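You operate a simulated robot arm through the tools that you are given. There is no shell and no other tool.

You run a simulated robot arm. Do the job below in one go: nothing can be reset, and whatever is moved stays where it is left.

JOB
Run the soak pot to its LINE and top up the fresh tank to FILL.
Fine: both columns end in their green bands, the feed and fill levers shut.

Only the result counts: the job must be done as asked and must still hold three seconds after the hand-in. Knocking over, shifting, dropping, spilling or breaking anything else fails it.

ROBOT AND FRAMES
A 6-joint arm with a two-finger gripper, fixed in place. Base frame: the origin is on the floor under the middle of its stand, x ahead of it, y to its left, z up. Readings come in m, rad, newtons and seconds.
With the tool pointing down near the work surface it reaches from about 0.22 to 0.46 m from the base axis. Its first joint turns from -2.007 to 2.007 rad. Payload 2.1 kg.
The TCP is the grasp point between the finger pads, 0.02 m short of the fingertips. In the tool frame z runs along the fingers and y along their closing line. The gripper opens to 0.1 m; its body begins 0.063 m behind the TCP.
Orientation is that of the tool frame in the base frame, as a unit quaternion [w, x, y, z]. With the fingers straight down and closing along the base's y, the tool's x points along the base's -x, its y along +y and its z along -z.

CONTROLS
- The arm moves only by the tool nudge_tool. Its argument "rows" is a list of rows, each an object of numbers (a shift or turn left out is 0, a gripper value left out holds the last): "dx", "dy", "dz": the shift along the tool's x, y, z in units of 25 mm (1.0 is 25 mm); "wx", "wy", "wz": the turn, a rotation vector about the tool's x, y, z in units of 8 degrees (1.0 is 8 degrees). In form: [{"dx": .., "dy": .., "dz": .., "wx": .., "wy": .., "wz": ..}, ...]. A call has 1 to 20 rows; each row shifts and turns the commanded pose from where the row before left it, along the tool's axes as they then stand. "gripper" is the opening, from 0 (shut) to 1 (fully open), set as the call begins (left out, the last holds). A call with a number of a shift or a turn outside -1 to 1 is refused whole. Rows are played at 5 a second. More than 0.05 m and 0.15 rad between two rows, or a gripper value outside its range, and nothing of the call is played. A pose out of reach is approached as far as the arm can. The call stops where the force on the tool passes 40 N (or 10 N more than at its start, if that is more) or the arm is blocked; 0.2 s more then pass. Each finger travels about 0.153 m/s and halts on what it meets, pressing with about 33 N; the grip force reading is that of the motor and also rises with nothing between the fingers. The clock runs only during rows and for 0.2 s after the last one: add rows that do not move to give the fingers time. It gives the time, the measured TCP pose, the force on the tool (base axes), the opening and the grip force at its end, in the units of the frame above (readings bear some noise), with the torque about the TCP (base axes, N m) and any sound that the robot's microphone picked up.
- Cameras (640 x 400 px; columns grow to the right, rows downward): "scene" is fixed at [0.0502, 0.6493, 1.3655]; the picture's right is [-0.89, -0.47, 0.00], its down [-0.26, 0.50, -0.82] and it looks along [0.38, -0.73, -0.57] (base axes); focal length 358 px, centre (320, 200). "wrist" rides on the gripper at [0.07, -0.019, -0.099] in the tool frame; the picture's right is [0.26, 0.97, 0.00], its down [-0.75, 0.20, -0.63] and it looks along [-0.61, 0.16, 0.78] (tool axes); focal length 230 px, centre (320, 200). There is no depth. A picture from a camera that has moved, and an enlarged one, comes with that camera's place and axes in the base frame and with its lens.
- get_image(camera): a new picture of that camera. It takes no simulated time.
- raise_lower(by): slides the trunk up (or, below 0, down) by that many m; the arm rides with it, the base frame stays. It gives what a move gives, with no picture.
- inspect(camera, box): a new picture of the part [left, top, right, bottom] of that camera's present view, enlarged. It takes no simulated time.
- job_done(): hands the job in; it is judged then, once.

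Places have to be worked out from the pictures, the camera data and where the tool is seen. Open the gripper and draw the arm clear of the work before you hand the job in, unless the task says otherwise.

The tools are called after "Request:" as a command line: name --argument value ..., lists and objects as JSON in quotes. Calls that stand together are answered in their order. nudge_tool: Moves the arm, as the interface text tells. Its arguments: {"type":"object","properties":{"rows":{"type":"array","items":{"type":"object","properties":{"dx":{"type":"number"},"dy":{"type":"number"},"dz":{"type":"number"},"wx":{"type":"number"},"wy":{"type":"number"},"wz":{"type":"number"}}}},"gripper":{"type":"number"}},"required":["rows"]} The other tools are called the same way: raise_lower (by) moves the trunk up or down; get_image (camera) takes a picture; inspect (camera, box) takes an enlarged picture of a part of a camera's view; job_done () hands the job in.

At the start:

```text
clock: 0.0
tcp_pos: [0.3504, -0.1018, 0.8692]
ee_rot: [0.0, 0.0, 1.0, -0.001]
ft_force: [0.5, 0.0, 0.2]
moment: [0.0, 0.01, 0.0]
finger_gap: 0.1003
grip_force: 0.1
trunk travel left (down, up): [-0.65, 0.34]
```

scene: 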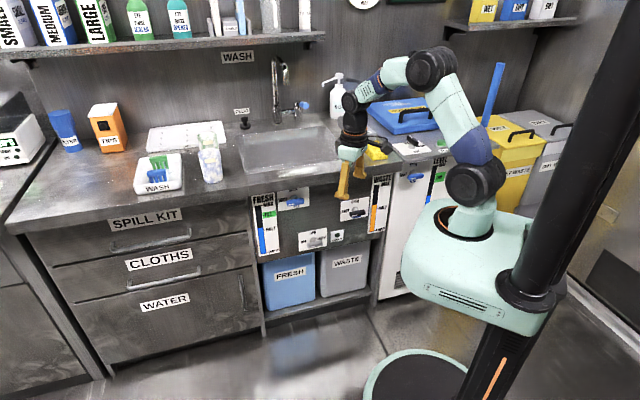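
wrist: 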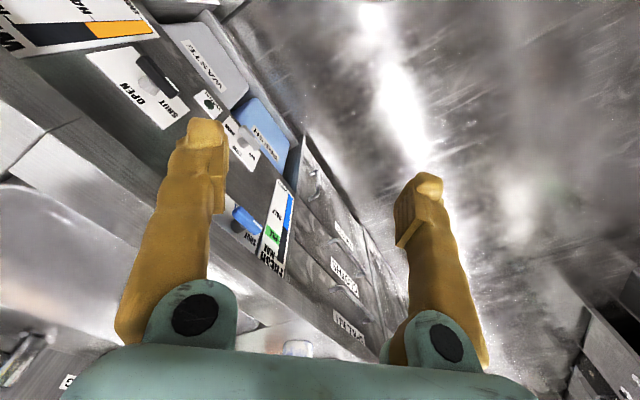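

I begin by looking closer at the panels, gauges and levers in the scene view.

Request:
inspect --camera "scene" --box '[240, 170, 340, 270]'

Request:
inspect --camera "scene" --box '[320, 130, 460, 250]'

Request:
inspect --camera "wrist" --box '[0, 0, 320, 300]'

Request:
inspect --camera "scene" --box '[460, 60, 600, 220]'

```text
4.00 times, centred on (290, 220) of scene
camera zoom: at [0.0502, 0.6493, 1.3655], right [-0.89, -0.47, 0.0], down [-0.26, 0.5, -0.82], along [0.38, -0.73, -0.57], focal length 1432 px, centre (440, 120)
```

zoom: 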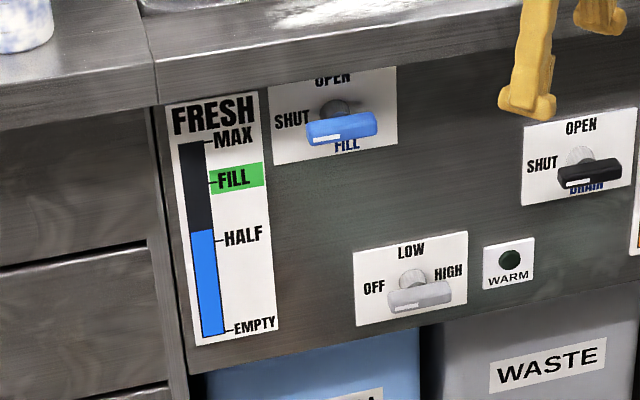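

```text
3.33 times, centred on (390, 190) of scene
camera zoom: at [0.0502, 0.6493, 1.3655], right [-0.89, -0.47, 0.0], down [-0.26, 0.5, -0.82], along [0.38, -0.73, -0.57], focal length 1194 px, centre (87, 233)
```

zoom: 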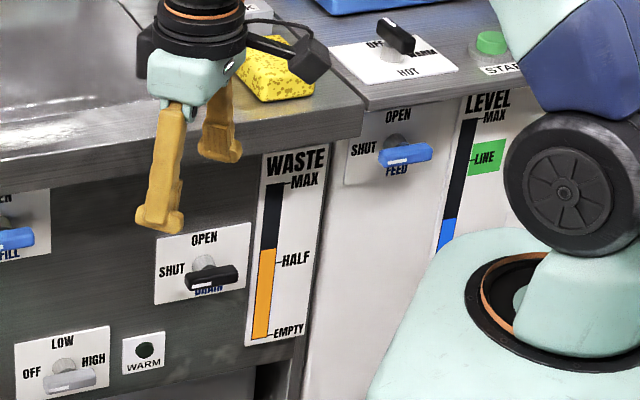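

```text
1.33 times, centred on (160, 150) of wrist
camera zoom: at [0.2802, -0.119, 0.9689], right [-0.26, 0.97, 0.0], down [0.75, 0.2, 0.63], along [0.61, 0.16, -0.78], focal length 307 px, centre (533, 267)
```

zoom: 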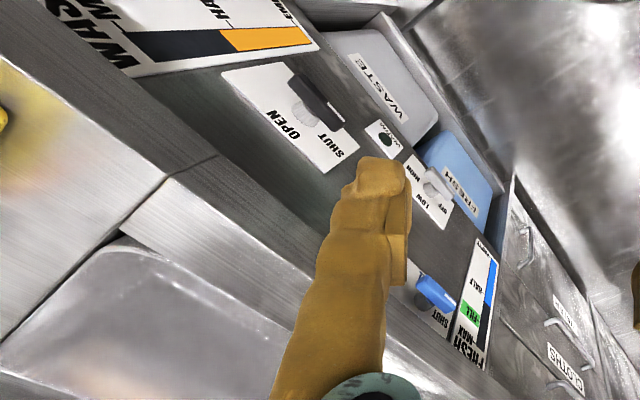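

```text
2.50 times, centred on (530, 140) of scene
camera zoom: at [0.0502, 0.6493, 1.3655], right [-0.89, -0.47, 0.0], down [-0.26, 0.5, -0.82], along [0.38, -0.73, -0.57], focal length 895 px, centre (-205, 350)
```

zoom: 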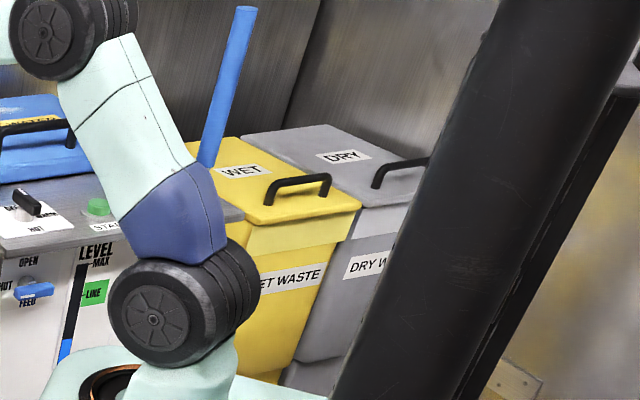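

The levers are T-bars with the white pointer to SHUT now, on panels facing the robot at an angle. I take enlarged wrist views to triangulate panel points between both cameras.

Request:
inspect --camera "wrist" --box '[0, 0, 160, 100]'

Request:
inspect --camera "wrist" --box '[200, 80, 360, 300]'

Request:
inspect --camera "scene" --box '[360, 120, 480, 220]'

```text
4.00 times, centred on (80, 50) of wrist
camera zoom: at [0.2802, -0.119, 0.9689], right [-0.26, 0.97, 0.0], down [0.75, 0.2, 0.63], along [0.61, 0.16, -0.78], focal length 920 px, centre (1280, 800)
```

zoom: 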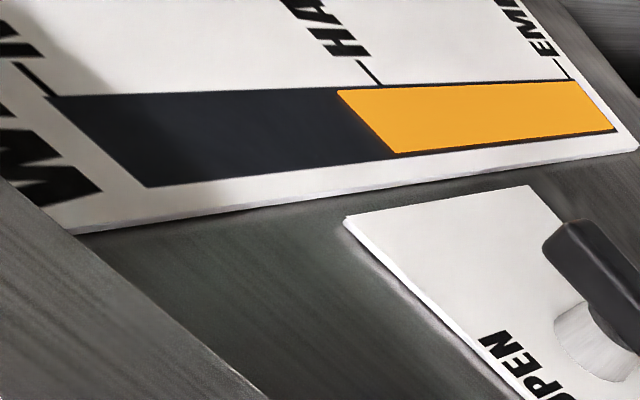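

```text
1.82 times, centred on (280, 190) of wrist
camera zoom: at [0.2802, -0.119, 0.9689], right [-0.26, 0.97, 0.0], down [0.75, 0.2, 0.63], along [0.61, 0.16, -0.78], focal length 418 px, centre (393, 218)
```

zoom: 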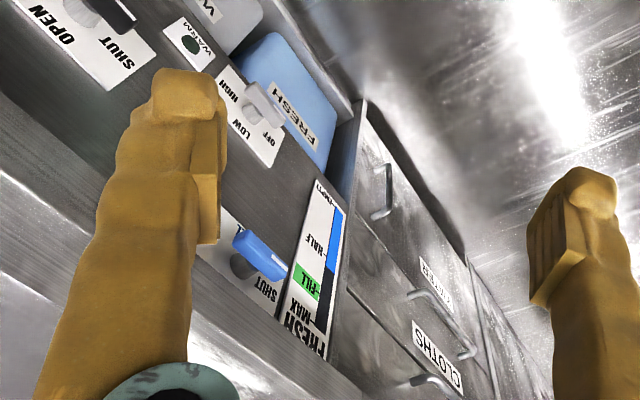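

```text
4.00 times, centred on (420, 170) of scene
camera zoom: at [0.0502, 0.6493, 1.3655], right [-0.89, -0.47, 0.0], down [-0.26, 0.5, -0.82], along [0.38, -0.73, -0.57], focal length 1432 px, centre (-80, 320)
```

zoom: 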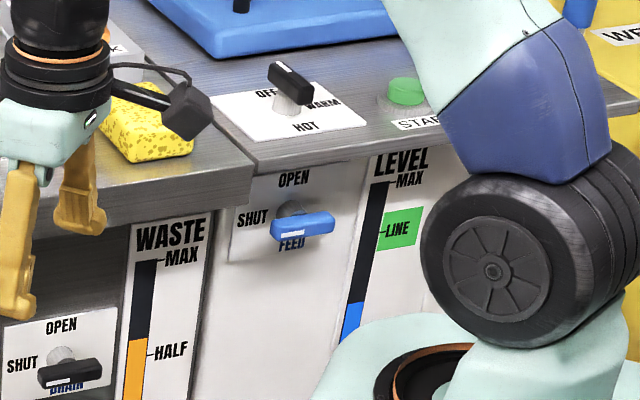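

Triangulating: FRESH gauge top ≈ (0.66,-0.10,0.69), WASTE gauge top ≈ (0.36,-0.41,0.68), so the panel runs at about 45° and lies ~0.54 m from the base axis facing it; the levers are at z≈0.69. I first yaw the tool 45° in place, then begin pitching it toward the panel.

Request:
nudge_tool --rows '[{"wz": 1}, {"wz": 1}, {"wz": 1}, {"wz": 1}, {"wz": 1}, {"wz": 0.625}]'

```text
clock: 1.4
tcp_pos: [0.3497, -0.1018, 0.8698]
ee_rot: [-0.001, 0.384, 0.923, 0.0]
ft_force: [-0.3, 1.5, -0.1]
moment: [0.0, 0.02, 0.01]
finger_gap: 0.0999
grip_force: 0.0
trunk travel left (down, up): [-0.65, 0.34]
```

The yaw is in place (tool y now along the panel). Now I pitch the tool up to point at the panel while moving it forward and up.

Request:
nudge_tool --rows '[{"dx": -0.44, "dz": -0.36, "wy": -1}, {"dx": -0.486, "dz": -0.295, "wy": -1}, {"dx": -0.522, "dz": -0.225, "wy": -1}, {"dx": -0.549, "dz": -0.15, "wy": -1}, {"dx": -0.564, "dz": -0.072, "wy": -1}, {"dx": -0.568, "dz": 0.007, "wy": -1}]' --gripper 0.5

Request:
get_image --camera "scene"

```text
clock: 2.8
tcp_pos: [0.3991, -0.1488, 0.9236]
ee_rot: [0.376, 0.348, 0.845, -0.155]
ft_force: [1.0, -0.1, 0.3]
moment: [-0.01, 0.03, -0.02]
finger_gap: 0.05
grip_force: 0.0
trunk travel left (down, up): [-0.65, 0.34]
```

```text
taken
```

scene: 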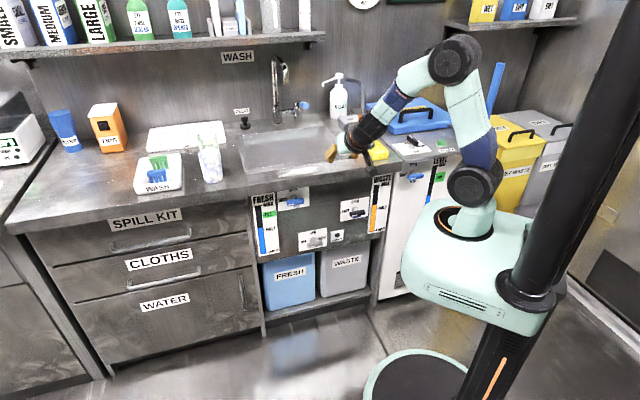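

Halfway pitched and clear of the counter. I continue pitching to horizontal.

Request:
nudge_tool --rows '[{"dx": -0.561, "dz": 0.086, "wy": -1}, {"dx": -0.544, "dz": 0.164, "wy": -1}, {"dx": -0.517, "dz": 0.238, "wy": -1}, {"dx": -0.478, "dz": 0.307, "wy": -1}, {"dx": -0.432, "dz": 0.37, "wy": -1}, {"wy": -0.25}]'

Request:
get_image --camera "scene"

Request:
get_image --camera "wrist"

```text
clock: 4.2
tcp_pos: [0.4443, -0.1851, 0.9754]
ee_rot: [0.653, 0.27, 0.654, -0.272]
ft_force: [0.2, 0.2, -1.1]
moment: [0.01, -0.02, -0.02]
finger_gap: 0.0499
grip_force: 0.0
out of reach, approached as far as the arm can: row 5, 6
trunk travel left (down, up): [-0.65, 0.34]
```

```text
taken
```

scene: 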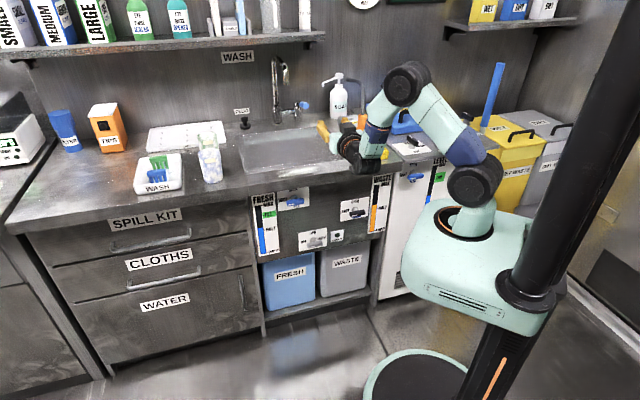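

```text
taken
camera wrist: at [0.36, -0.1276, 0.9063], right [0.68, 0.68, -0.26], down [-0.3, 0.59, 0.75], along [0.67, -0.43, 0.61], focal length 230 px, centre (320, 200)
```

wrist: 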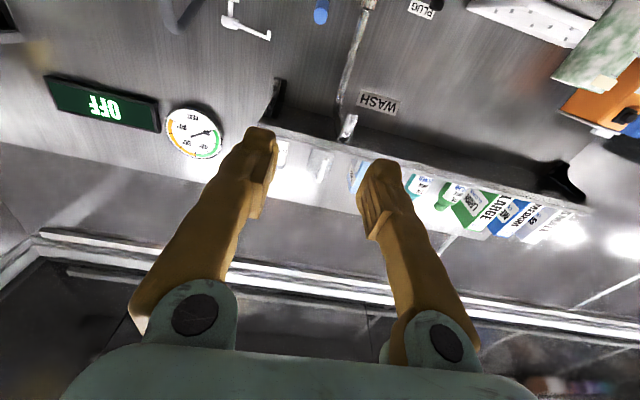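

Tool is now horizontal facing the panel (tool z ≈ (0.707,-0.708,0)), TCP about 0.445 m along the panel normal with the counter lip estimated near 0.52. I lower the trunk in part so the arm sits at panel height.

Request:
raise_lower --by -0.2

Request:
get_image --camera "scene"

Request:
get_image --camera "wrist"

```text
clock: 6.4
tcp_pos: [0.444, -0.185, 0.7762]
ee_rot: [0.652, 0.271, 0.654, -0.273]
ft_force: [-0.5, -0.8, 0.0]
moment: [0.02, 0.04, 0.03]
finger_gap: 0.0501
grip_force: 0.2
trunk travel left (down, up): [-0.45, 0.54]
```

```text
taken
```

scene: 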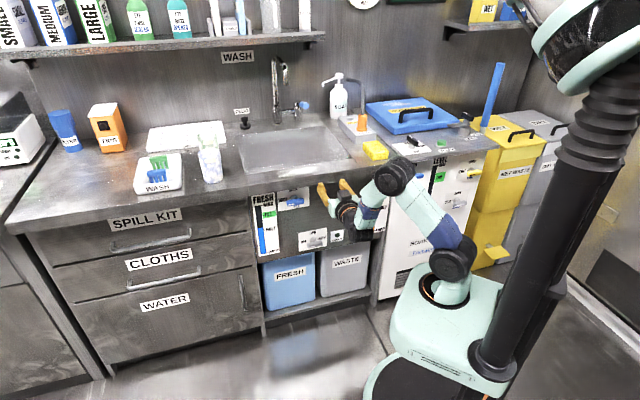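

```text
taken
camera wrist: at [0.3599, -0.1277, 0.7062], right [0.68, 0.68, -0.26], down [-0.3, 0.59, 0.75], along [0.67, -0.43, 0.61], focal length 230 px, centre (320, 200)
```

wrist: 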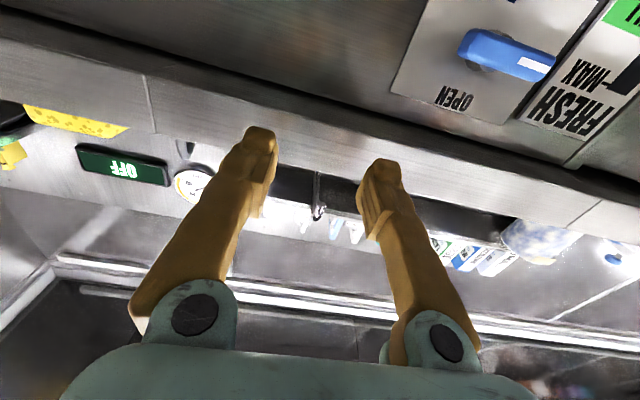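

I now see both gauges clear of the arm; I zoom on them and on the FILL lever.

Request:
inspect --camera "scene" --box '[340, 100, 500, 200]'

Request:
inspect --camera "scene" --box '[370, 180, 470, 300]'

Request:
inspect --camera "wrist" --box '[380, 0, 640, 160]'

Request:
inspect --camera "wrist" --box '[0, 80, 240, 230]'

```text
4.00 times, centred on (420, 150) of scene
camera zoom: at [0.0502, 0.6493, 1.3655], right [-0.89, -0.47, 0.0], down [-0.26, 0.5, -0.82], along [0.38, -0.73, -0.57], focal length 1432 px, centre (-80, 400)
```

zoom: 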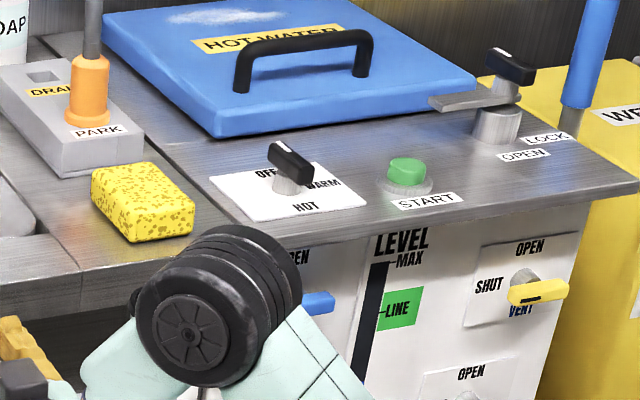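

```text
3.33 times, centred on (420, 240) of scene
camera zoom: at [0.0502, 0.6493, 1.3655], right [-0.89, -0.47, 0.0], down [-0.26, 0.5, -0.82], along [0.38, -0.73, -0.57], focal length 1194 px, centre (-13, 67)
```

zoom: 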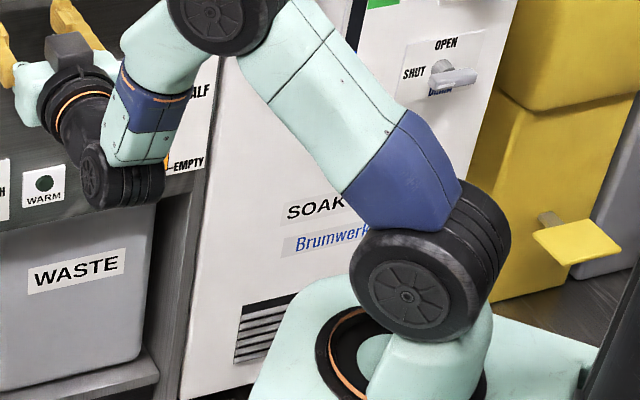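

```text
2.46 times, centred on (510, 80) of wrist
camera zoom: at [0.3599, -0.1277, 0.7062], right [0.68, 0.68, -0.26], down [-0.3, 0.59, 0.75], along [0.67, -0.43, 0.61], focal length 566 px, centre (-148, 495)
```

zoom: 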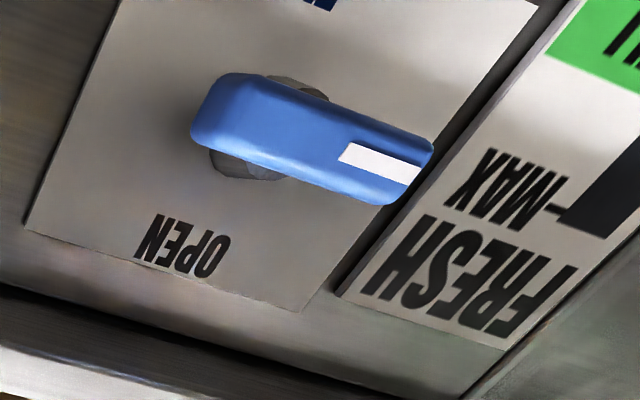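

```text
2.67 times, centred on (120, 155) of wrist
camera zoom: at [0.3599, -0.1277, 0.7062], right [0.68, 0.68, -0.26], down [-0.3, 0.59, 0.75], along [0.67, -0.43, 0.61], focal length 614 px, centre (853, 320)
```

zoom: 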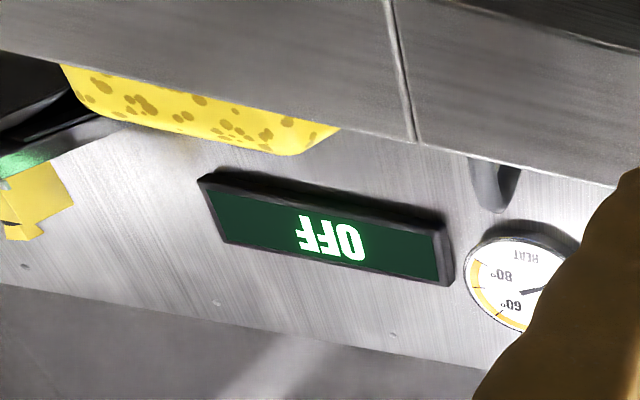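

FILL's stem axis works out to about u=-0.284 along the panel, z≈0.696, bar front ≈0.513 m out, with the pointer at SHUT. I go for FEED first, so I raise the tool a little relative to the arm before lowering the trunk further, to keep wrist margin.

Request:
nudge_tool --rows '[{"dx": -0.8}, {"dx": -0.8}, {"dx": -0.8}]'

Request:
raise_lower --by -0.14

```text
clock: 7.2
tcp_pos: [0.4461, -0.186, 0.8364]
ee_rot: [0.652, 0.27, 0.654, -0.272]
ft_force: [-0.2, -0.1, 0.2]
moment: [0.04, -0.04, 0.0]
finger_gap: 0.0501
grip_force: 0.1
trunk travel left (down, up): [-0.45, 0.54]
```

```text
clock: 8.8
tcp_pos: [0.4462, -0.1858, 0.696]
ee_rot: [0.652, 0.27, 0.654, -0.272]
ft_force: [-1.0, 0.6, -0.3]
moment: [0.01, 0.0, 0.02]
finger_gap: 0.05
grip_force: 0.1
trunk travel left (down, up): [-0.31, 0.68]
```

TCP is now at z=0.696 in front of the panel. I back off 25 mm and traverse right along the panel toward FEED.

Request:
nudge_tool --rows '[{"dz": -0.5, "dy": -0.5}, {"dz": -0.5, "dy": -1}, {"dy": -1}, {"dy": -1}, {"dy": -1}, {"dy": -1}, {"dy": -1}, {"dy": -1}]'

Request:
get_image --camera "wrist"

Request:
get_image --camera "scene"

```text
clock: 10.6
tcp_pos: [0.362, -0.2438, 0.7249]
ee_rot: [0.652, 0.272, 0.654, -0.273]
ft_force: [1.3, 0.3, 0.3]
moment: [-0.02, -0.01, -0.01]
finger_gap: 0.0499
grip_force: 0.0
out of reach, approached as far as the arm can: row 4, 5, 6, 7, 8
trunk travel left (down, up): [-0.31, 0.68]
```

```text
taken
camera wrist: at [0.2777, -0.1862, 0.6552], right [0.69, 0.68, -0.26], down [-0.3, 0.59, 0.75], along [0.66, -0.44, 0.61], focal length 230 px, centre (320, 200)
```

wrist: 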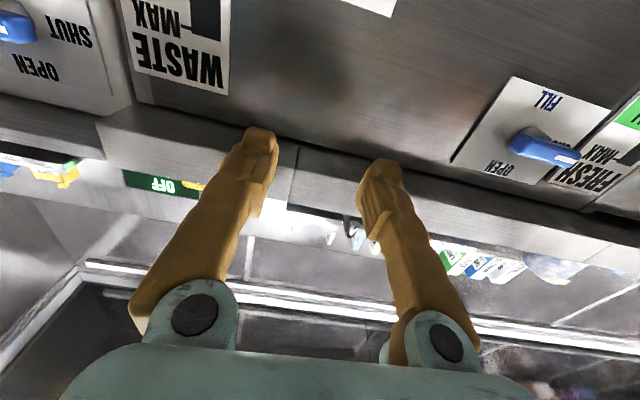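

```text
taken
```

scene: 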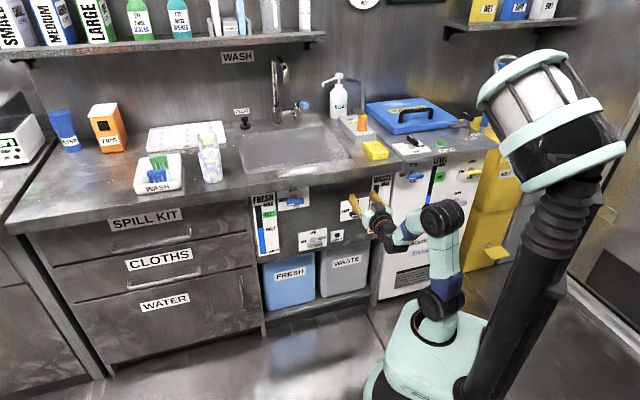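

The arm is too folded here at this shoulder height (rows flagged out of reach). I raise the tool relative to the shoulder, then lower the trunk further so the forearm can lie flatter.

Request:
nudge_tool --rows '[{"dx": -1}, {"dx": -1}, {"dx": -1}, {"dx": -1}, {"dx": -1}, {"dx": -1}]'

```text
clock: 12.0
tcp_pos: [0.3645, -0.2437, 0.8725]
ee_rot: [0.653, 0.269, 0.655, -0.27]
ft_force: [0.3, 0.2, -0.4]
moment: [-0.03, 0.01, 0.0]
finger_gap: 0.05
grip_force: 0.0
trunk travel left (down, up): [-0.31, 0.68]
```

Commands restart from the reached pose. I now traverse right at this height, clear in front of the counter edge.

Request:
nudge_tool --rows '[{"dy": -1}, {"dy": -1}, {"dy": -1}, {"dy": -1}, {"dy": -1}, {"dy": -1}, {"dy": -1}, {"dy": -1}, {"dy": -1}]'

Request:
get_image --camera "scene"

```text
clock: 14.0
tcp_pos: [0.3398, -0.2689, 0.8722]
ee_rot: [0.651, 0.271, 0.654, -0.273]
ft_force: [-0.3, 0.6, 0.0]
moment: [-0.04, 0.02, -0.03]
finger_gap: 0.0499
grip_force: 0.0
out of reach, approached as far as the arm can: row 2, 3, 4, 5, 6, 7, 8, 9
trunk travel left (down, up): [-0.31, 0.68]
```

```text
taken
```

scene: 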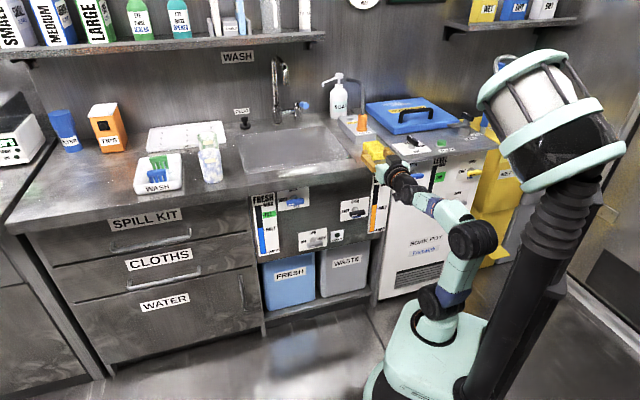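

The limit looks like a minimum wrist radius (~0.22 m), so I move forward to 0.45 m and then traverse along the panel.

Request:
nudge_tool --rows '[{"dz": 0.5}, {"dz": 0.5}, {"dy": -1}, {"dy": -1}, {"dy": -1}, {"dy": -1}]'

```text
clock: 15.4
tcp_pos: [0.3596, -0.2818, 0.8742]
ee_rot: [0.651, 0.272, 0.654, -0.273]
ft_force: [-0.9, -0.2, 0.4]
moment: [-0.01, -0.01, 0.01]
finger_gap: 0.0499
grip_force: 0.0
out of reach, approached as far as the arm can: row 3, 4, 5, 6
trunk travel left (down, up): [-0.31, 0.68]
```

The wrist is likely near its straight-line singularity at this height. I lower to about z=0.78 (still ~4 cm clear of the lip), which bends the wrist more, then try crossing again.

Request:
nudge_tool --rows '[{"dx": 1}, {"dx": 1}, {"dx": 1}, {"dx": 0.8, "dz": 0.3}, {"dy": -0.5}, {"dy": -1}, {"dy": -1}, {"dy": -1}]'

Request:
get_image --camera "scene"

```text
clock: 17.2
tcp_pos: [0.3707, -0.2679, 0.7943]
ee_rot: [0.651, 0.272, 0.654, -0.274]
ft_force: [0.9, -0.1, 0.1]
moment: [0.0, 0.05, 0.01]
finger_gap: 0.0501
grip_force: 0.0
out of reach, approached as far as the arm can: row 1, 2, 3, 4, 5, 6, 7, 8
trunk travel left (down, up): [-0.31, 0.68]
```

```text
taken
```

scene: 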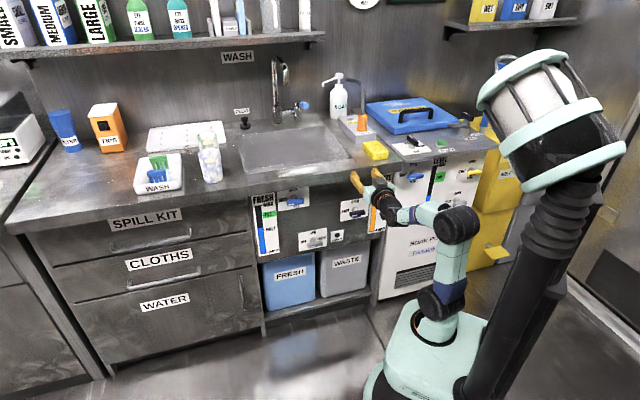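

The boundary seems tied to the tool's yaw relative to the arm plane. I look closely at the arm's structure.

Request:
inspect --camera "scene" --box '[330, 150, 490, 350]'

Request:
get_image --camera "wrist"

```text
2.00 times, centred on (410, 250) of scene
camera zoom: at [0.0502, 0.6493, 1.3655], right [-0.89, -0.47, 0.0], down [-0.26, 0.5, -0.82], along [0.38, -0.73, -0.57], focal length 716 px, centre (140, 100)
```

zoom: 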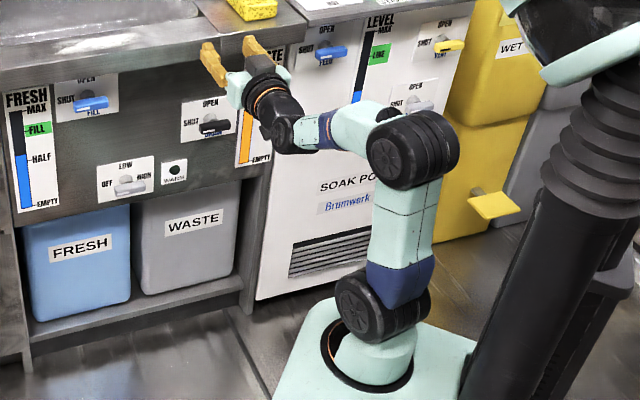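

```text
taken
camera wrist: at [0.287, -0.2092, 0.7245], right [0.69, 0.68, -0.26], down [-0.3, 0.59, 0.75], along [0.66, -0.44, 0.61], focal length 230 px, centre (320, 200)
```

wrist: 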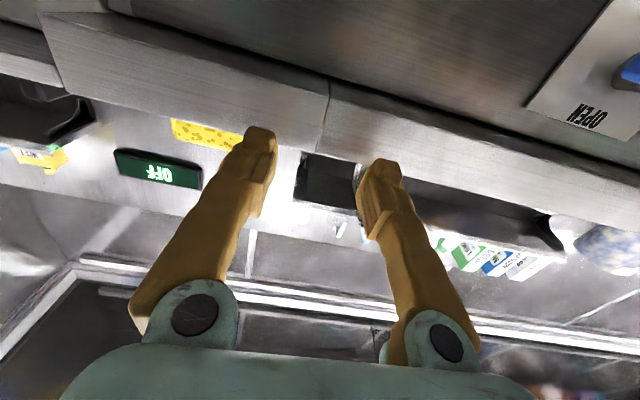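

The arm has a roll-pitch-roll wrist, and pitching up while the base was off-axis has put the forearm roll near its limit. I fold the tool back down in free space, to re-pitch it later with the tool in the arm's own plane.

Request:
nudge_tool --rows '[{"dx": 0.87, "dz": -0.44, "wy": 1}, {"dx": 0.923, "dz": -0.315, "wy": 1}, {"dx": 0.957, "dz": -0.183, "wy": 1}, {"dx": 0.974, "dz": -0.048, "wy": 1}, {"dx": 0.971, "dz": 0.088, "wy": 1}, {"dx": 0.949, "dz": 0.222, "wy": 1}]'

```text
clock: 18.6
tcp_pos: [0.3292, -0.2305, 0.6726]
ee_rot: [0.356, 0.357, 0.85, -0.155]
ft_force: [-0.1, -0.4, -1.1]
moment: [0.01, 0.0, -0.02]
finger_gap: 0.05
grip_force: 0.2
out of reach, approached as far as the arm can: row 4
trunk travel left (down, up): [-0.31, 0.68]
```

Halfway down, moving freely. I continue to tool-down.

Request:
nudge_tool --rows '[{"dx": 0.909, "dz": 0.352, "wy": 1}, {"dx": 0.851, "dz": 0.475, "wy": 1}, {"dx": 0.777, "dz": 0.589, "wy": 1}, {"dx": 0.687, "dz": 0.691, "wy": 1}, {"dx": 0.584, "dz": 0.78, "wy": 1}, {"wy": 0.25}]'

Request:
get_image --camera "scene"

```text
clock: 20.0
tcp_pos: [0.2944, -0.196, 0.5598]
ee_rot: [0.028, 0.388, 0.921, -0.018]
ft_force: [-0.1, 0.0, -0.6]
moment: [0.02, 0.03, -0.03]
finger_gap: 0.0497
grip_force: 0.0
trunk travel left (down, up): [-0.31, 0.68]
```

```text
taken
```

scene: 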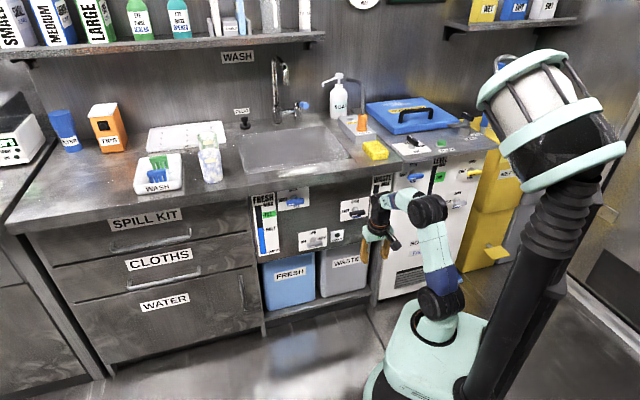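

Tool is nearly straight down at n≈0.35. I shift it right so the tool lies in the arm's own plane (azimuth -45.7°).

Request:
nudge_tool --rows '[{"dy": -1}, {"dy": -1}, {"dy": -0.96}]'

```text
clock: 20.8
tcp_pos: [0.2398, -0.2489, 0.5598]
ee_rot: [0.027, 0.388, 0.921, -0.017]
ft_force: [-0.3, 0.1, 0.1]
moment: [-0.01, -0.01, 0.01]
finger_gap: 0.0498
grip_force: 0.0
trunk travel left (down, up): [-0.31, 0.68]
```

Aligned within half a degree. Now I pitch up again within the arm's plane.

Request:
nudge_tool --rows '[{"dx": -0.485, "dz": -0.846, "wy": -1}, {"dx": -0.598, "dz": -0.77, "wy": -1}, {"dx": -0.699, "dz": -0.68, "wy": -1}, {"dx": -0.787, "dz": -0.575, "wy": -1}, {"dx": -0.859, "dz": -0.461, "wy": -1}, {"dx": -0.915, "dz": -0.336, "wy": -1}, {"dx": -0.953, "dz": -0.206, "wy": -1}, {"dx": -0.973, "dz": -0.071, "wy": -1}]'

```text
clock: 22.6
tcp_pos: [0.3008, -0.3052, 0.7269]
ee_rot: [0.491, 0.324, 0.782, -0.207]
ft_force: [-1.3, -0.4, -0.7]
moment: [0.04, 0.0, 0.02]
finger_gap: 0.0499
grip_force: 0.0
out of reach, approached as far as the arm can: row 8
trunk travel left (down, up): [-0.31, 0.68]
```

The tool is now aligned with the forearm (the singular spot). I continue pitching through it.

Request:
nudge_tool --rows '[{"dx": -0.973, "dz": 0.02, "wy": -1}, {"dx": -0.96, "dz": 0.16, "wy": -1}, {"dx": -0.93, "dz": 0.29, "wy": -1}]'

Request:
get_image --camera "scene"

```text
clock: 23.4
tcp_pos: [0.3254, -0.3281, 0.7921]
ee_rot: [0.643, 0.274, 0.662, -0.269]
ft_force: [-0.3, -0.5, -0.3]
moment: [-0.01, 0.04, 0.0]
finger_gap: 0.0501
grip_force: 0.0
trunk travel left (down, up): [-0.31, 0.68]
```

```text
taken
```

scene: 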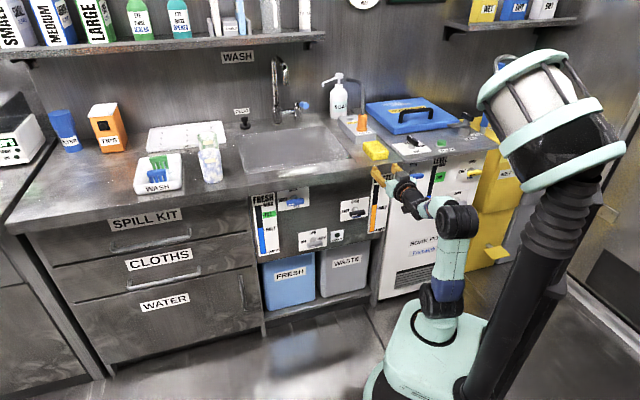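

The wrist passed through cleanly, tool horizontal at u≈0 with no reach warnings. I correct the last pitch bit, traverse right toward FEED and look.

Request:
nudge_tool --rows '[{"dy": -1, "wy": -0.19}, {"dy": -1}, {"dy": -1}, {"dy": -1}]'

Request:
raise_lower --by -0.09

Request:
get_image --camera "wrist"

Request:
get_image --camera "scene"

```text
clock: 24.4
tcp_pos: [0.2541, -0.3989, 0.7919]
ee_rot: [0.651, 0.271, 0.654, -0.272]
ft_force: [0.8, 0.9, 0.3]
moment: [0.0, 0.02, 0.01]
finger_gap: 0.05
grip_force: 0.1
trunk travel left (down, up): [-0.31, 0.68]
```

```text
clock: 25.7
tcp_pos: [0.2538, -0.3984, 0.7013]
ee_rot: [0.651, 0.271, 0.654, -0.273]
ft_force: [-0.1, 0.7, 0.9]
moment: [0.01, -0.02, -0.03]
finger_gap: 0.05
grip_force: 0.1
trunk travel left (down, up): [-0.22, 0.77]
```

```text
taken
camera wrist: at [0.1695, -0.3407, 0.6327], right [0.68, 0.68, -0.26], down [-0.3, 0.59, 0.75], along [0.67, -0.44, 0.61], focal length 230 px, centre (320, 200)
```

wrist: 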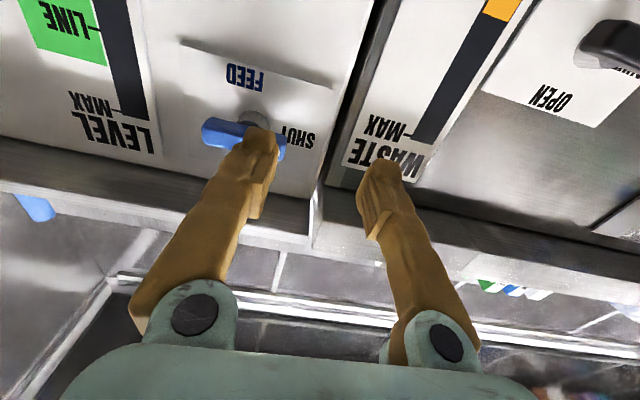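

```text
taken
```

scene: 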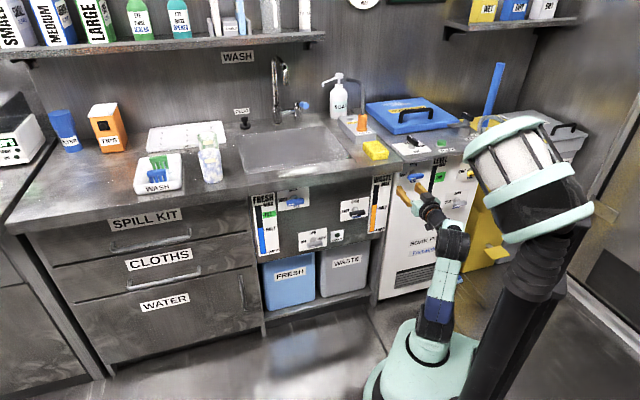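

FEED lever and LEVEL gauge are now in the wrist view. I enlarge to measure them.

Request:
inspect --camera "wrist" --box '[0, 0, 360, 225]'

Request:
inspect --camera "scene" --box '[380, 140, 500, 240]'

```text
1.78 times, centred on (180, 112) of wrist
camera zoom: at [0.1695, -0.3407, 0.6327], right [0.68, 0.68, -0.26], down [-0.3, 0.59, 0.75], along [0.67, -0.44, 0.61], focal length 409 px, centre (569, 356)
```

zoom: 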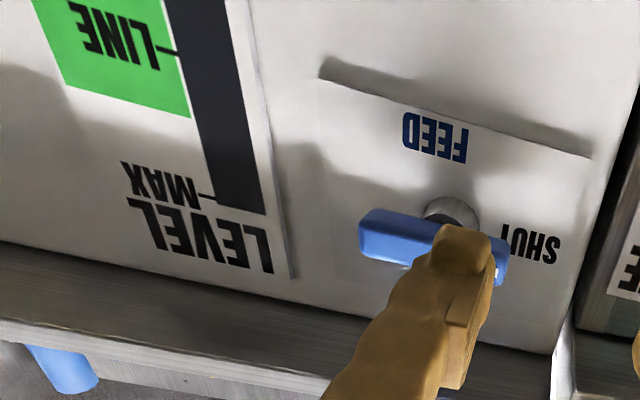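

```text
4.00 times, centred on (440, 190) of scene
camera zoom: at [0.0502, 0.6493, 1.3655], right [-0.89, -0.47, 0.0], down [-0.26, 0.5, -0.82], along [0.38, -0.73, -0.57], focal length 1432 px, centre (-160, 240)
```

zoom: 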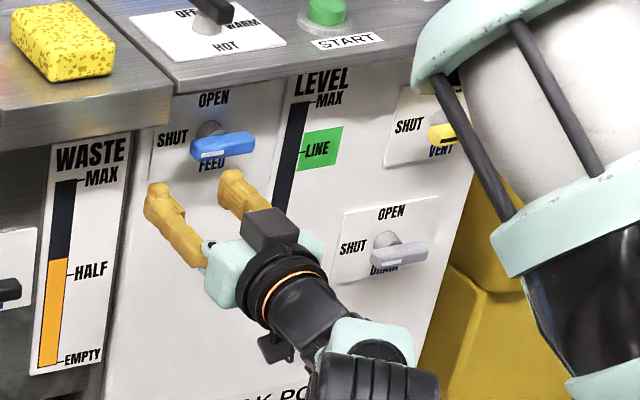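

FEED's bar works out to about u=0.155, z=0.71, front ≈0.51 m out. I centre the tool on it at a standoff and roll the gripper -90° so the fingers close vertically around the bar.

Request:
nudge_tool --rows '[{"dy": -1, "dx": -0.35}, {"dy": -1}, {"dy": -0.1, "wz": -1}, {"wz": -1}, {"wz": -1}, {"wz": -1}, {"wz": -1}, {"wz": -1}, {"wz": -1}, {"wz": -1}, {"wz": -1}, {"wz": -1}, {"wz": -1}, {"wz": -0.25}]'

Request:
get_image --camera "wrist"

Request:
get_image --camera "scene"

```text
clock: 28.7
tcp_pos: [0.2049, -0.489, 0.8072]
ee_rot: [0.267, -0.273, 0.655, -0.652]
ft_force: [-1.4, -0.4, 0.6]
moment: [0.0, 0.0, 0.02]
finger_gap: 0.0502
grip_force: 0.0
out of reach, approached as far as the arm can: row 8, 9, 10, 11, 12, 13, 14
trunk travel left (down, up): [-0.22, 0.77]
```

```text
taken
camera wrist: at [0.0842, -0.4672, 0.8262], right [-0.19, -0.18, -0.96], down [0.09, 0.98, -0.2], along [0.98, -0.12, -0.17], focal length 230 px, centre (320, 200)
```

wrist: 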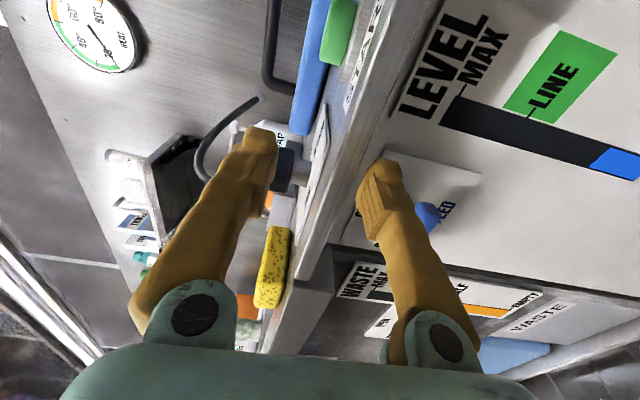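

```text
taken
```

scene: 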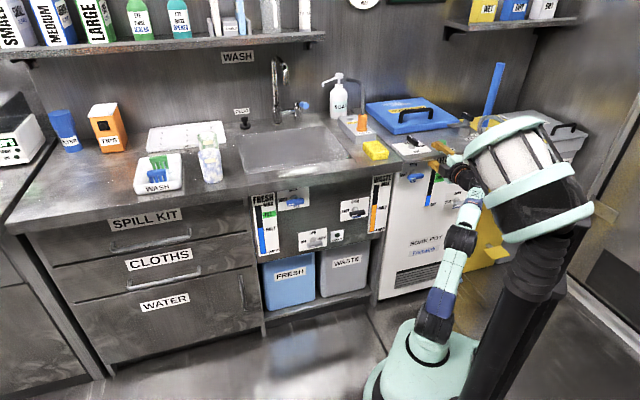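

The roll worked but position drifted up to z=0.807 (a joint limit on this roll direction), with no contact force. I back straight off, then roll the other way (+) where there should be more joint range.

Request:
nudge_tool --rows '[{"dz": -0.7}, {"dz": -0.7}, {"dz": -0.6}]'

```text
clock: 29.5
tcp_pos: [0.1697, -0.4634, 0.822]
ee_rot: [0.269, -0.272, 0.656, -0.651]
ft_force: [0.0, -0.3, -0.1]
moment: [0.01, -0.01, -0.01]
finger_gap: 0.05
grip_force: 0.1
out of reach, approached as far as the arm can: row 1, 2, 3
trunk travel left (down, up): [-0.22, 0.77]
```

Backed off to n≈0.448. Now I roll back toward 0 and check pose.

Request:
nudge_tool --rows '[{"wz": 1}, {"wz": 1}, {"wz": 1}, {"wz": 1}, {"wz": 1}, {"wz": 1}, {"wz": 1}, {"wz": 1}, {"wz": 1}, {"wz": 1}, {"wz": 1}, {"wz": 0.25}]'

```text
clock: 32.1
tcp_pos: [0.1699, -0.4652, 0.8214]
ee_rot: [0.652, 0.271, 0.654, -0.271]
ft_force: [0.9, 1.4, 0.2]
moment: [0.02, 0.03, 0.02]
finger_gap: 0.0499
grip_force: 0.0
trunk travel left (down, up): [-0.22, 0.77]
```

Back at roll 0 with no drift. I continue rolling +90° (camera to the left side).

Request:
nudge_tool --rows '[{"wz": 1}, {"wz": 1}, {"wz": 1}, {"wz": 1}, {"wz": 1}, {"wz": 1}, {"wz": 1}, {"wz": 1}, {"wz": 1}, {"wz": 1}, {"wz": 1}, {"wz": 0.25}]'

```text
clock: 34.7
tcp_pos: [0.1679, -0.4627, 0.8222]
ee_rot: [0.653, 0.655, 0.271, 0.269]
ft_force: [-0.3, 0.9, -0.5]
moment: [-0.02, 0.0, -0.02]
finger_gap: 0.0496
grip_force: 0.1
trunk travel left (down, up): [-0.22, 0.77]
```

Roll +90° is fine with no drift. I now move left and down to the FEED standoff (u=0.155, z≈0.71).

Request:
nudge_tool --rows '[{"dx": 1}, {"dx": 1, "dy": -0.5}, {"dx": 0.14, "dy": -1}, {"dy": -1}, {"dy": -1}, {"dy": -0.9}]'

Request:
get_image --camera "wrist"

Request:
get_image --camera "scene"

```text
clock: 36.1
tcp_pos: [0.2052, -0.4257, 0.7096]
ee_rot: [0.653, 0.654, 0.272, 0.268]
ft_force: [-0.1, -1.0, -0.1]
moment: [0.0, 0.02, 0.0]
finger_gap: 0.0498
grip_force: 0.1
trunk travel left (down, up): [-0.22, 0.77]
```

```text
taken
camera wrist: at [0.185, -0.3056, 0.6914], right [0.19, 0.18, 0.96], down [-0.98, -0.08, 0.21], along [0.12, -0.98, 0.16], focal length 230 px, centre (320, 200)
```

wrist: 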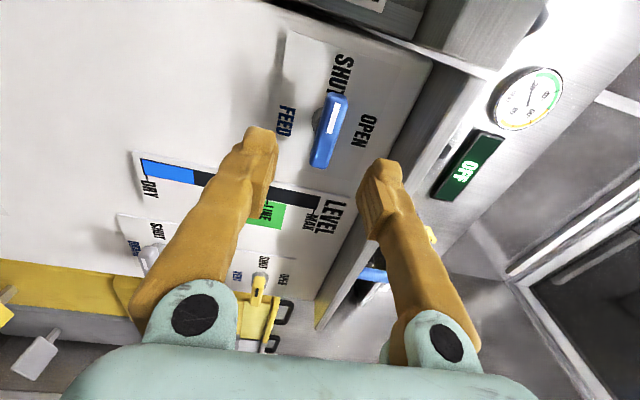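

```text
taken
```

scene: 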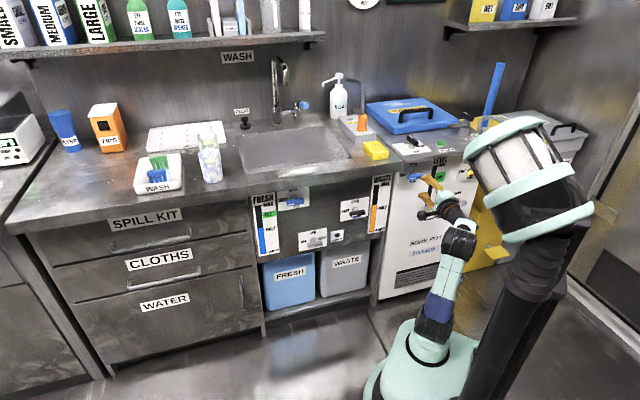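

Excellent view: the FEED bar lies between the two fingers. I zoom in to measure it and the LEVEL gauge.

Request:
inspect --camera "wrist" --box '[240, 30, 440, 230]'

Request:
inspect --camera "wrist" --box '[110, 130, 370, 300]'

```text
2.00 times, centred on (340, 130) of wrist
camera zoom: at [0.185, -0.3056, 0.6914], right [0.19, 0.18, 0.96], down [-0.98, -0.08, 0.21], along [0.12, -0.98, 0.16], focal length 460 px, centre (280, 340)
```

zoom: 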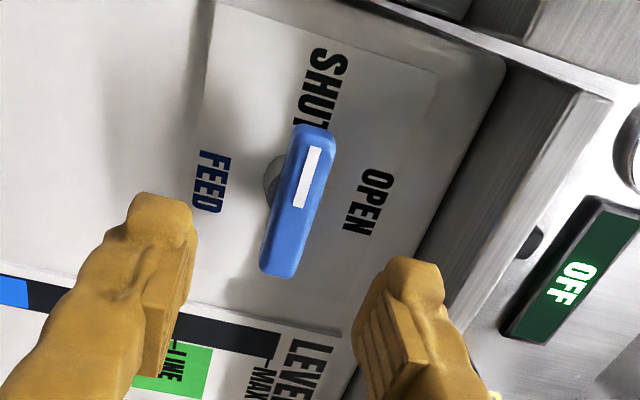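

```text
2.35 times, centred on (240, 215) of wrist
camera zoom: at [0.185, -0.3056, 0.6914], right [0.19, 0.18, 0.96], down [-0.98, -0.08, 0.21], along [0.12, -0.98, 0.16], focal length 541 px, centre (508, 165)
```

zoom: 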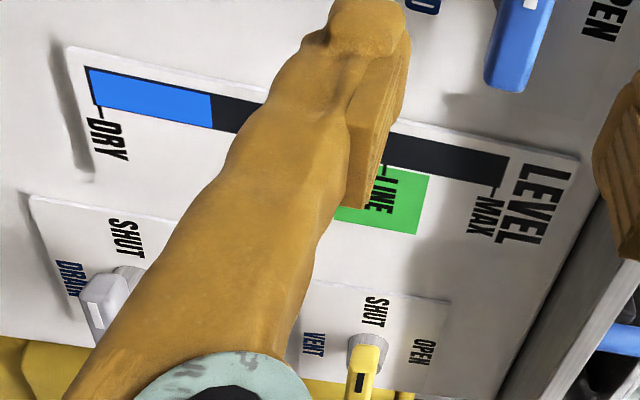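

The bar centre is at about u=0.152, z=0.714. Before engaging, I test that another +90° roll is reachable here in free space.

Request:
nudge_tool --rows '[{"wz": 1, "dx": 0.12, "dy": 0.16}, {"wz": 1}, {"wz": 1}, {"wz": 1}, {"wz": 1}, {"wz": 1}, {"wz": 1}, {"wz": 1}, {"wz": 1}, {"wz": 1}, {"wz": 1}, {"wz": 0.25}]'

Request:
get_image --camera "wrist"

```text
clock: 38.7
tcp_pos: [0.2086, -0.4244, 0.7169]
ee_rot: [0.272, 0.654, -0.271, 0.652]
ft_force: [0.2, 0.5, -0.5]
moment: [-0.03, 0.01, 0.04]
finger_gap: 0.0501
grip_force: 0.1
trunk travel left (down, up): [-0.22, 0.77]
```

```text
taken
camera wrist: at [0.151, -0.3399, 0.7867], right [-0.68, -0.68, 0.26], down [-0.59, 0.31, -0.75], along [0.43, -0.67, -0.61], focal length 230 px, centre (320, 200)
```

wrist: 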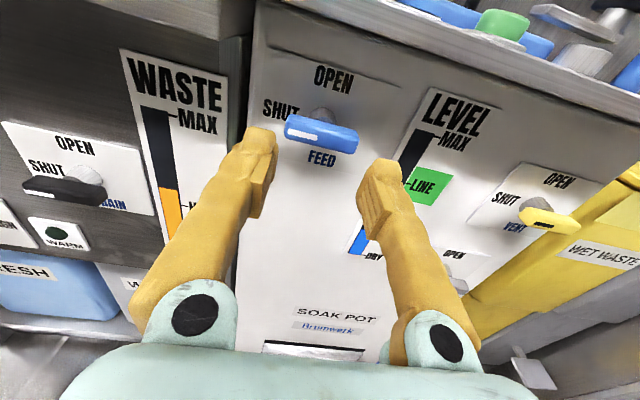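

Roll 180° is reachable and gives an ideal view of the gauge; three views agree on the bar at n≈0.516, u≈0.154, z≈0.716. I roll back to +90° and narrow the fingers to 40 mm for the approach.

Request:
nudge_tool --rows '[{"wz": -1}, {"wz": -1}, {"wz": -1}, {"wz": -1}, {"wz": -1}, {"wz": -1}, {"wz": -1}, {"wz": -1}, {"wz": -1}, {"wz": -1}, {"wz": -1}, {"wz": -0.25}]' --gripper 0.4

```text
clock: 41.3
tcp_pos: [0.2088, -0.4235, 0.7151]
ee_rot: [0.652, 0.655, 0.272, 0.268]
ft_force: [0.7, 0.4, -0.7]
moment: [-0.02, 0.0, 0.01]
finger_gap: 0.04
grip_force: 0.1
trunk travel left (down, up): [-0.22, 0.77]
```

Pose is right. I move in 60 mm in small steps so the fingers straddle the bar.

Request:
nudge_tool --rows '[{"dz": 0.6, "dx": -0.08}, {"dz": 0.6}, {"dz": 0.6}, {"dz": 0.4}]'

Request:
get_image --camera "wrist"

Request:
inspect --camera "scene" --box '[380, 140, 500, 240]'

```text
clock: 42.3
tcp_pos: [0.2458, -0.4655, 0.7149]
ee_rot: [0.653, 0.654, 0.27, 0.269]
ft_force: [0.0, -0.5, 0.0]
moment: [0.0, 0.01, -0.02]
finger_gap: 0.0402
grip_force: 0.1
trunk travel left (down, up): [-0.22, 0.77]
```

```text
taken
camera wrist: at [0.225, -0.3445, 0.6973], right [0.19, 0.18, 0.97], down [-0.98, -0.08, 0.21], along [0.12, -0.98, 0.16], focal length 230 px, centre (320, 200)
```

wrist: 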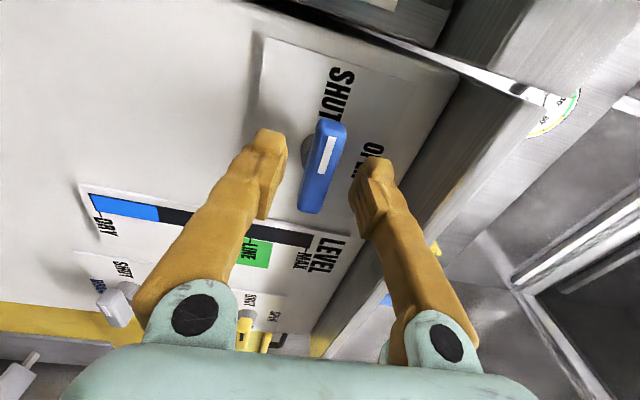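

```text
4.00 times, centred on (440, 190) of scene
camera zoom: at [0.0502, 0.6493, 1.3655], right [-0.89, -0.47, 0.0], down [-0.26, 0.5, -0.82], along [0.38, -0.73, -0.57], focal length 1432 px, centre (-160, 240)
```

zoom: 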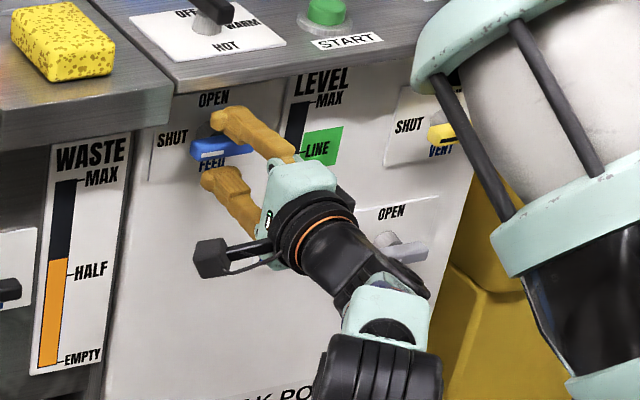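

The bar is between the fingers, with TCP about 3 mm right of and 10 mm in front of its centre. I trim, and then close gently to grip.

Request:
nudge_tool --rows '[{"dz": 0.28, "dx": 0.13}, {}]'

Request:
nudge_tool --rows '[{}, {}, {}]' --gripper 0.1

Request:
get_image --camera "wrist"

```text
clock: 42.9
tcp_pos: [0.2543, -0.4665, 0.7151]
ee_rot: [0.653, 0.655, 0.271, 0.268]
ft_force: [-0.6, 0.7, 0.8]
moment: [0.03, -0.03, 0.05]
finger_gap: 0.04
grip_force: 0.1
trunk travel left (down, up): [-0.22, 0.77]
```

```text
clock: 43.7
tcp_pos: [0.253, -0.4667, 0.715]
ee_rot: [0.653, 0.654, 0.272, 0.268]
ft_force: [-0.1, -0.8, -1.4]
moment: [0.05, -0.04, -0.01]
finger_gap: 0.015
grip_force: 41.7
trunk travel left (down, up): [-0.22, 0.77]
```

```text
taken
camera wrist: at [0.2321, -0.3469, 0.6968], right [0.19, 0.18, 0.97], down [-0.98, -0.08, 0.21], along [0.12, -0.98, 0.16], focal length 230 px, centre (320, 200)
```

wrist: 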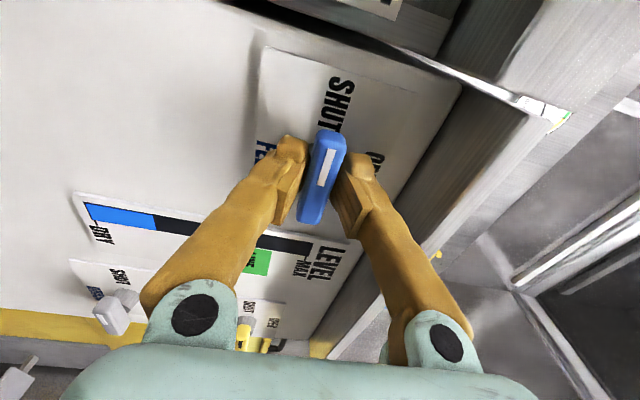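

The bar is gripped (15 mm, low side force). I start turning it clockwise (+wz) by 24° and check the forces.

Request:
nudge_tool --rows '[{"wz": 1}, {"wz": 1}, {"wz": 1}]'

Request:
get_image --camera "wrist"

```text
clock: 44.5
tcp_pos: [0.2528, -0.467, 0.7169]
ee_rot: [0.583, 0.696, 0.129, 0.399]
ft_force: [7.3, -12.0, 10.4]
moment: [-0.12, -0.1, 0.02]
finger_gap: 0.0153
grip_force: 41.1
trunk travel left (down, up): [-0.22, 0.77]
```

```text
taken
camera wrist: at [0.2331, -0.346, 0.7281], right [-0.11, -0.11, 0.99], down [-0.99, -0.09, -0.12], along [0.11, -0.99, -0.1], focal length 230 px, centre (320, 200)
```

wrist: 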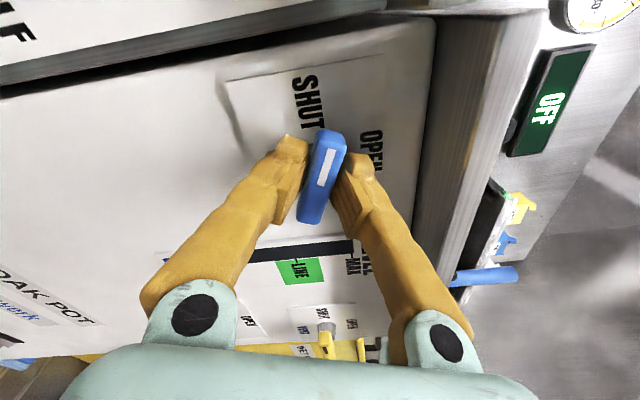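

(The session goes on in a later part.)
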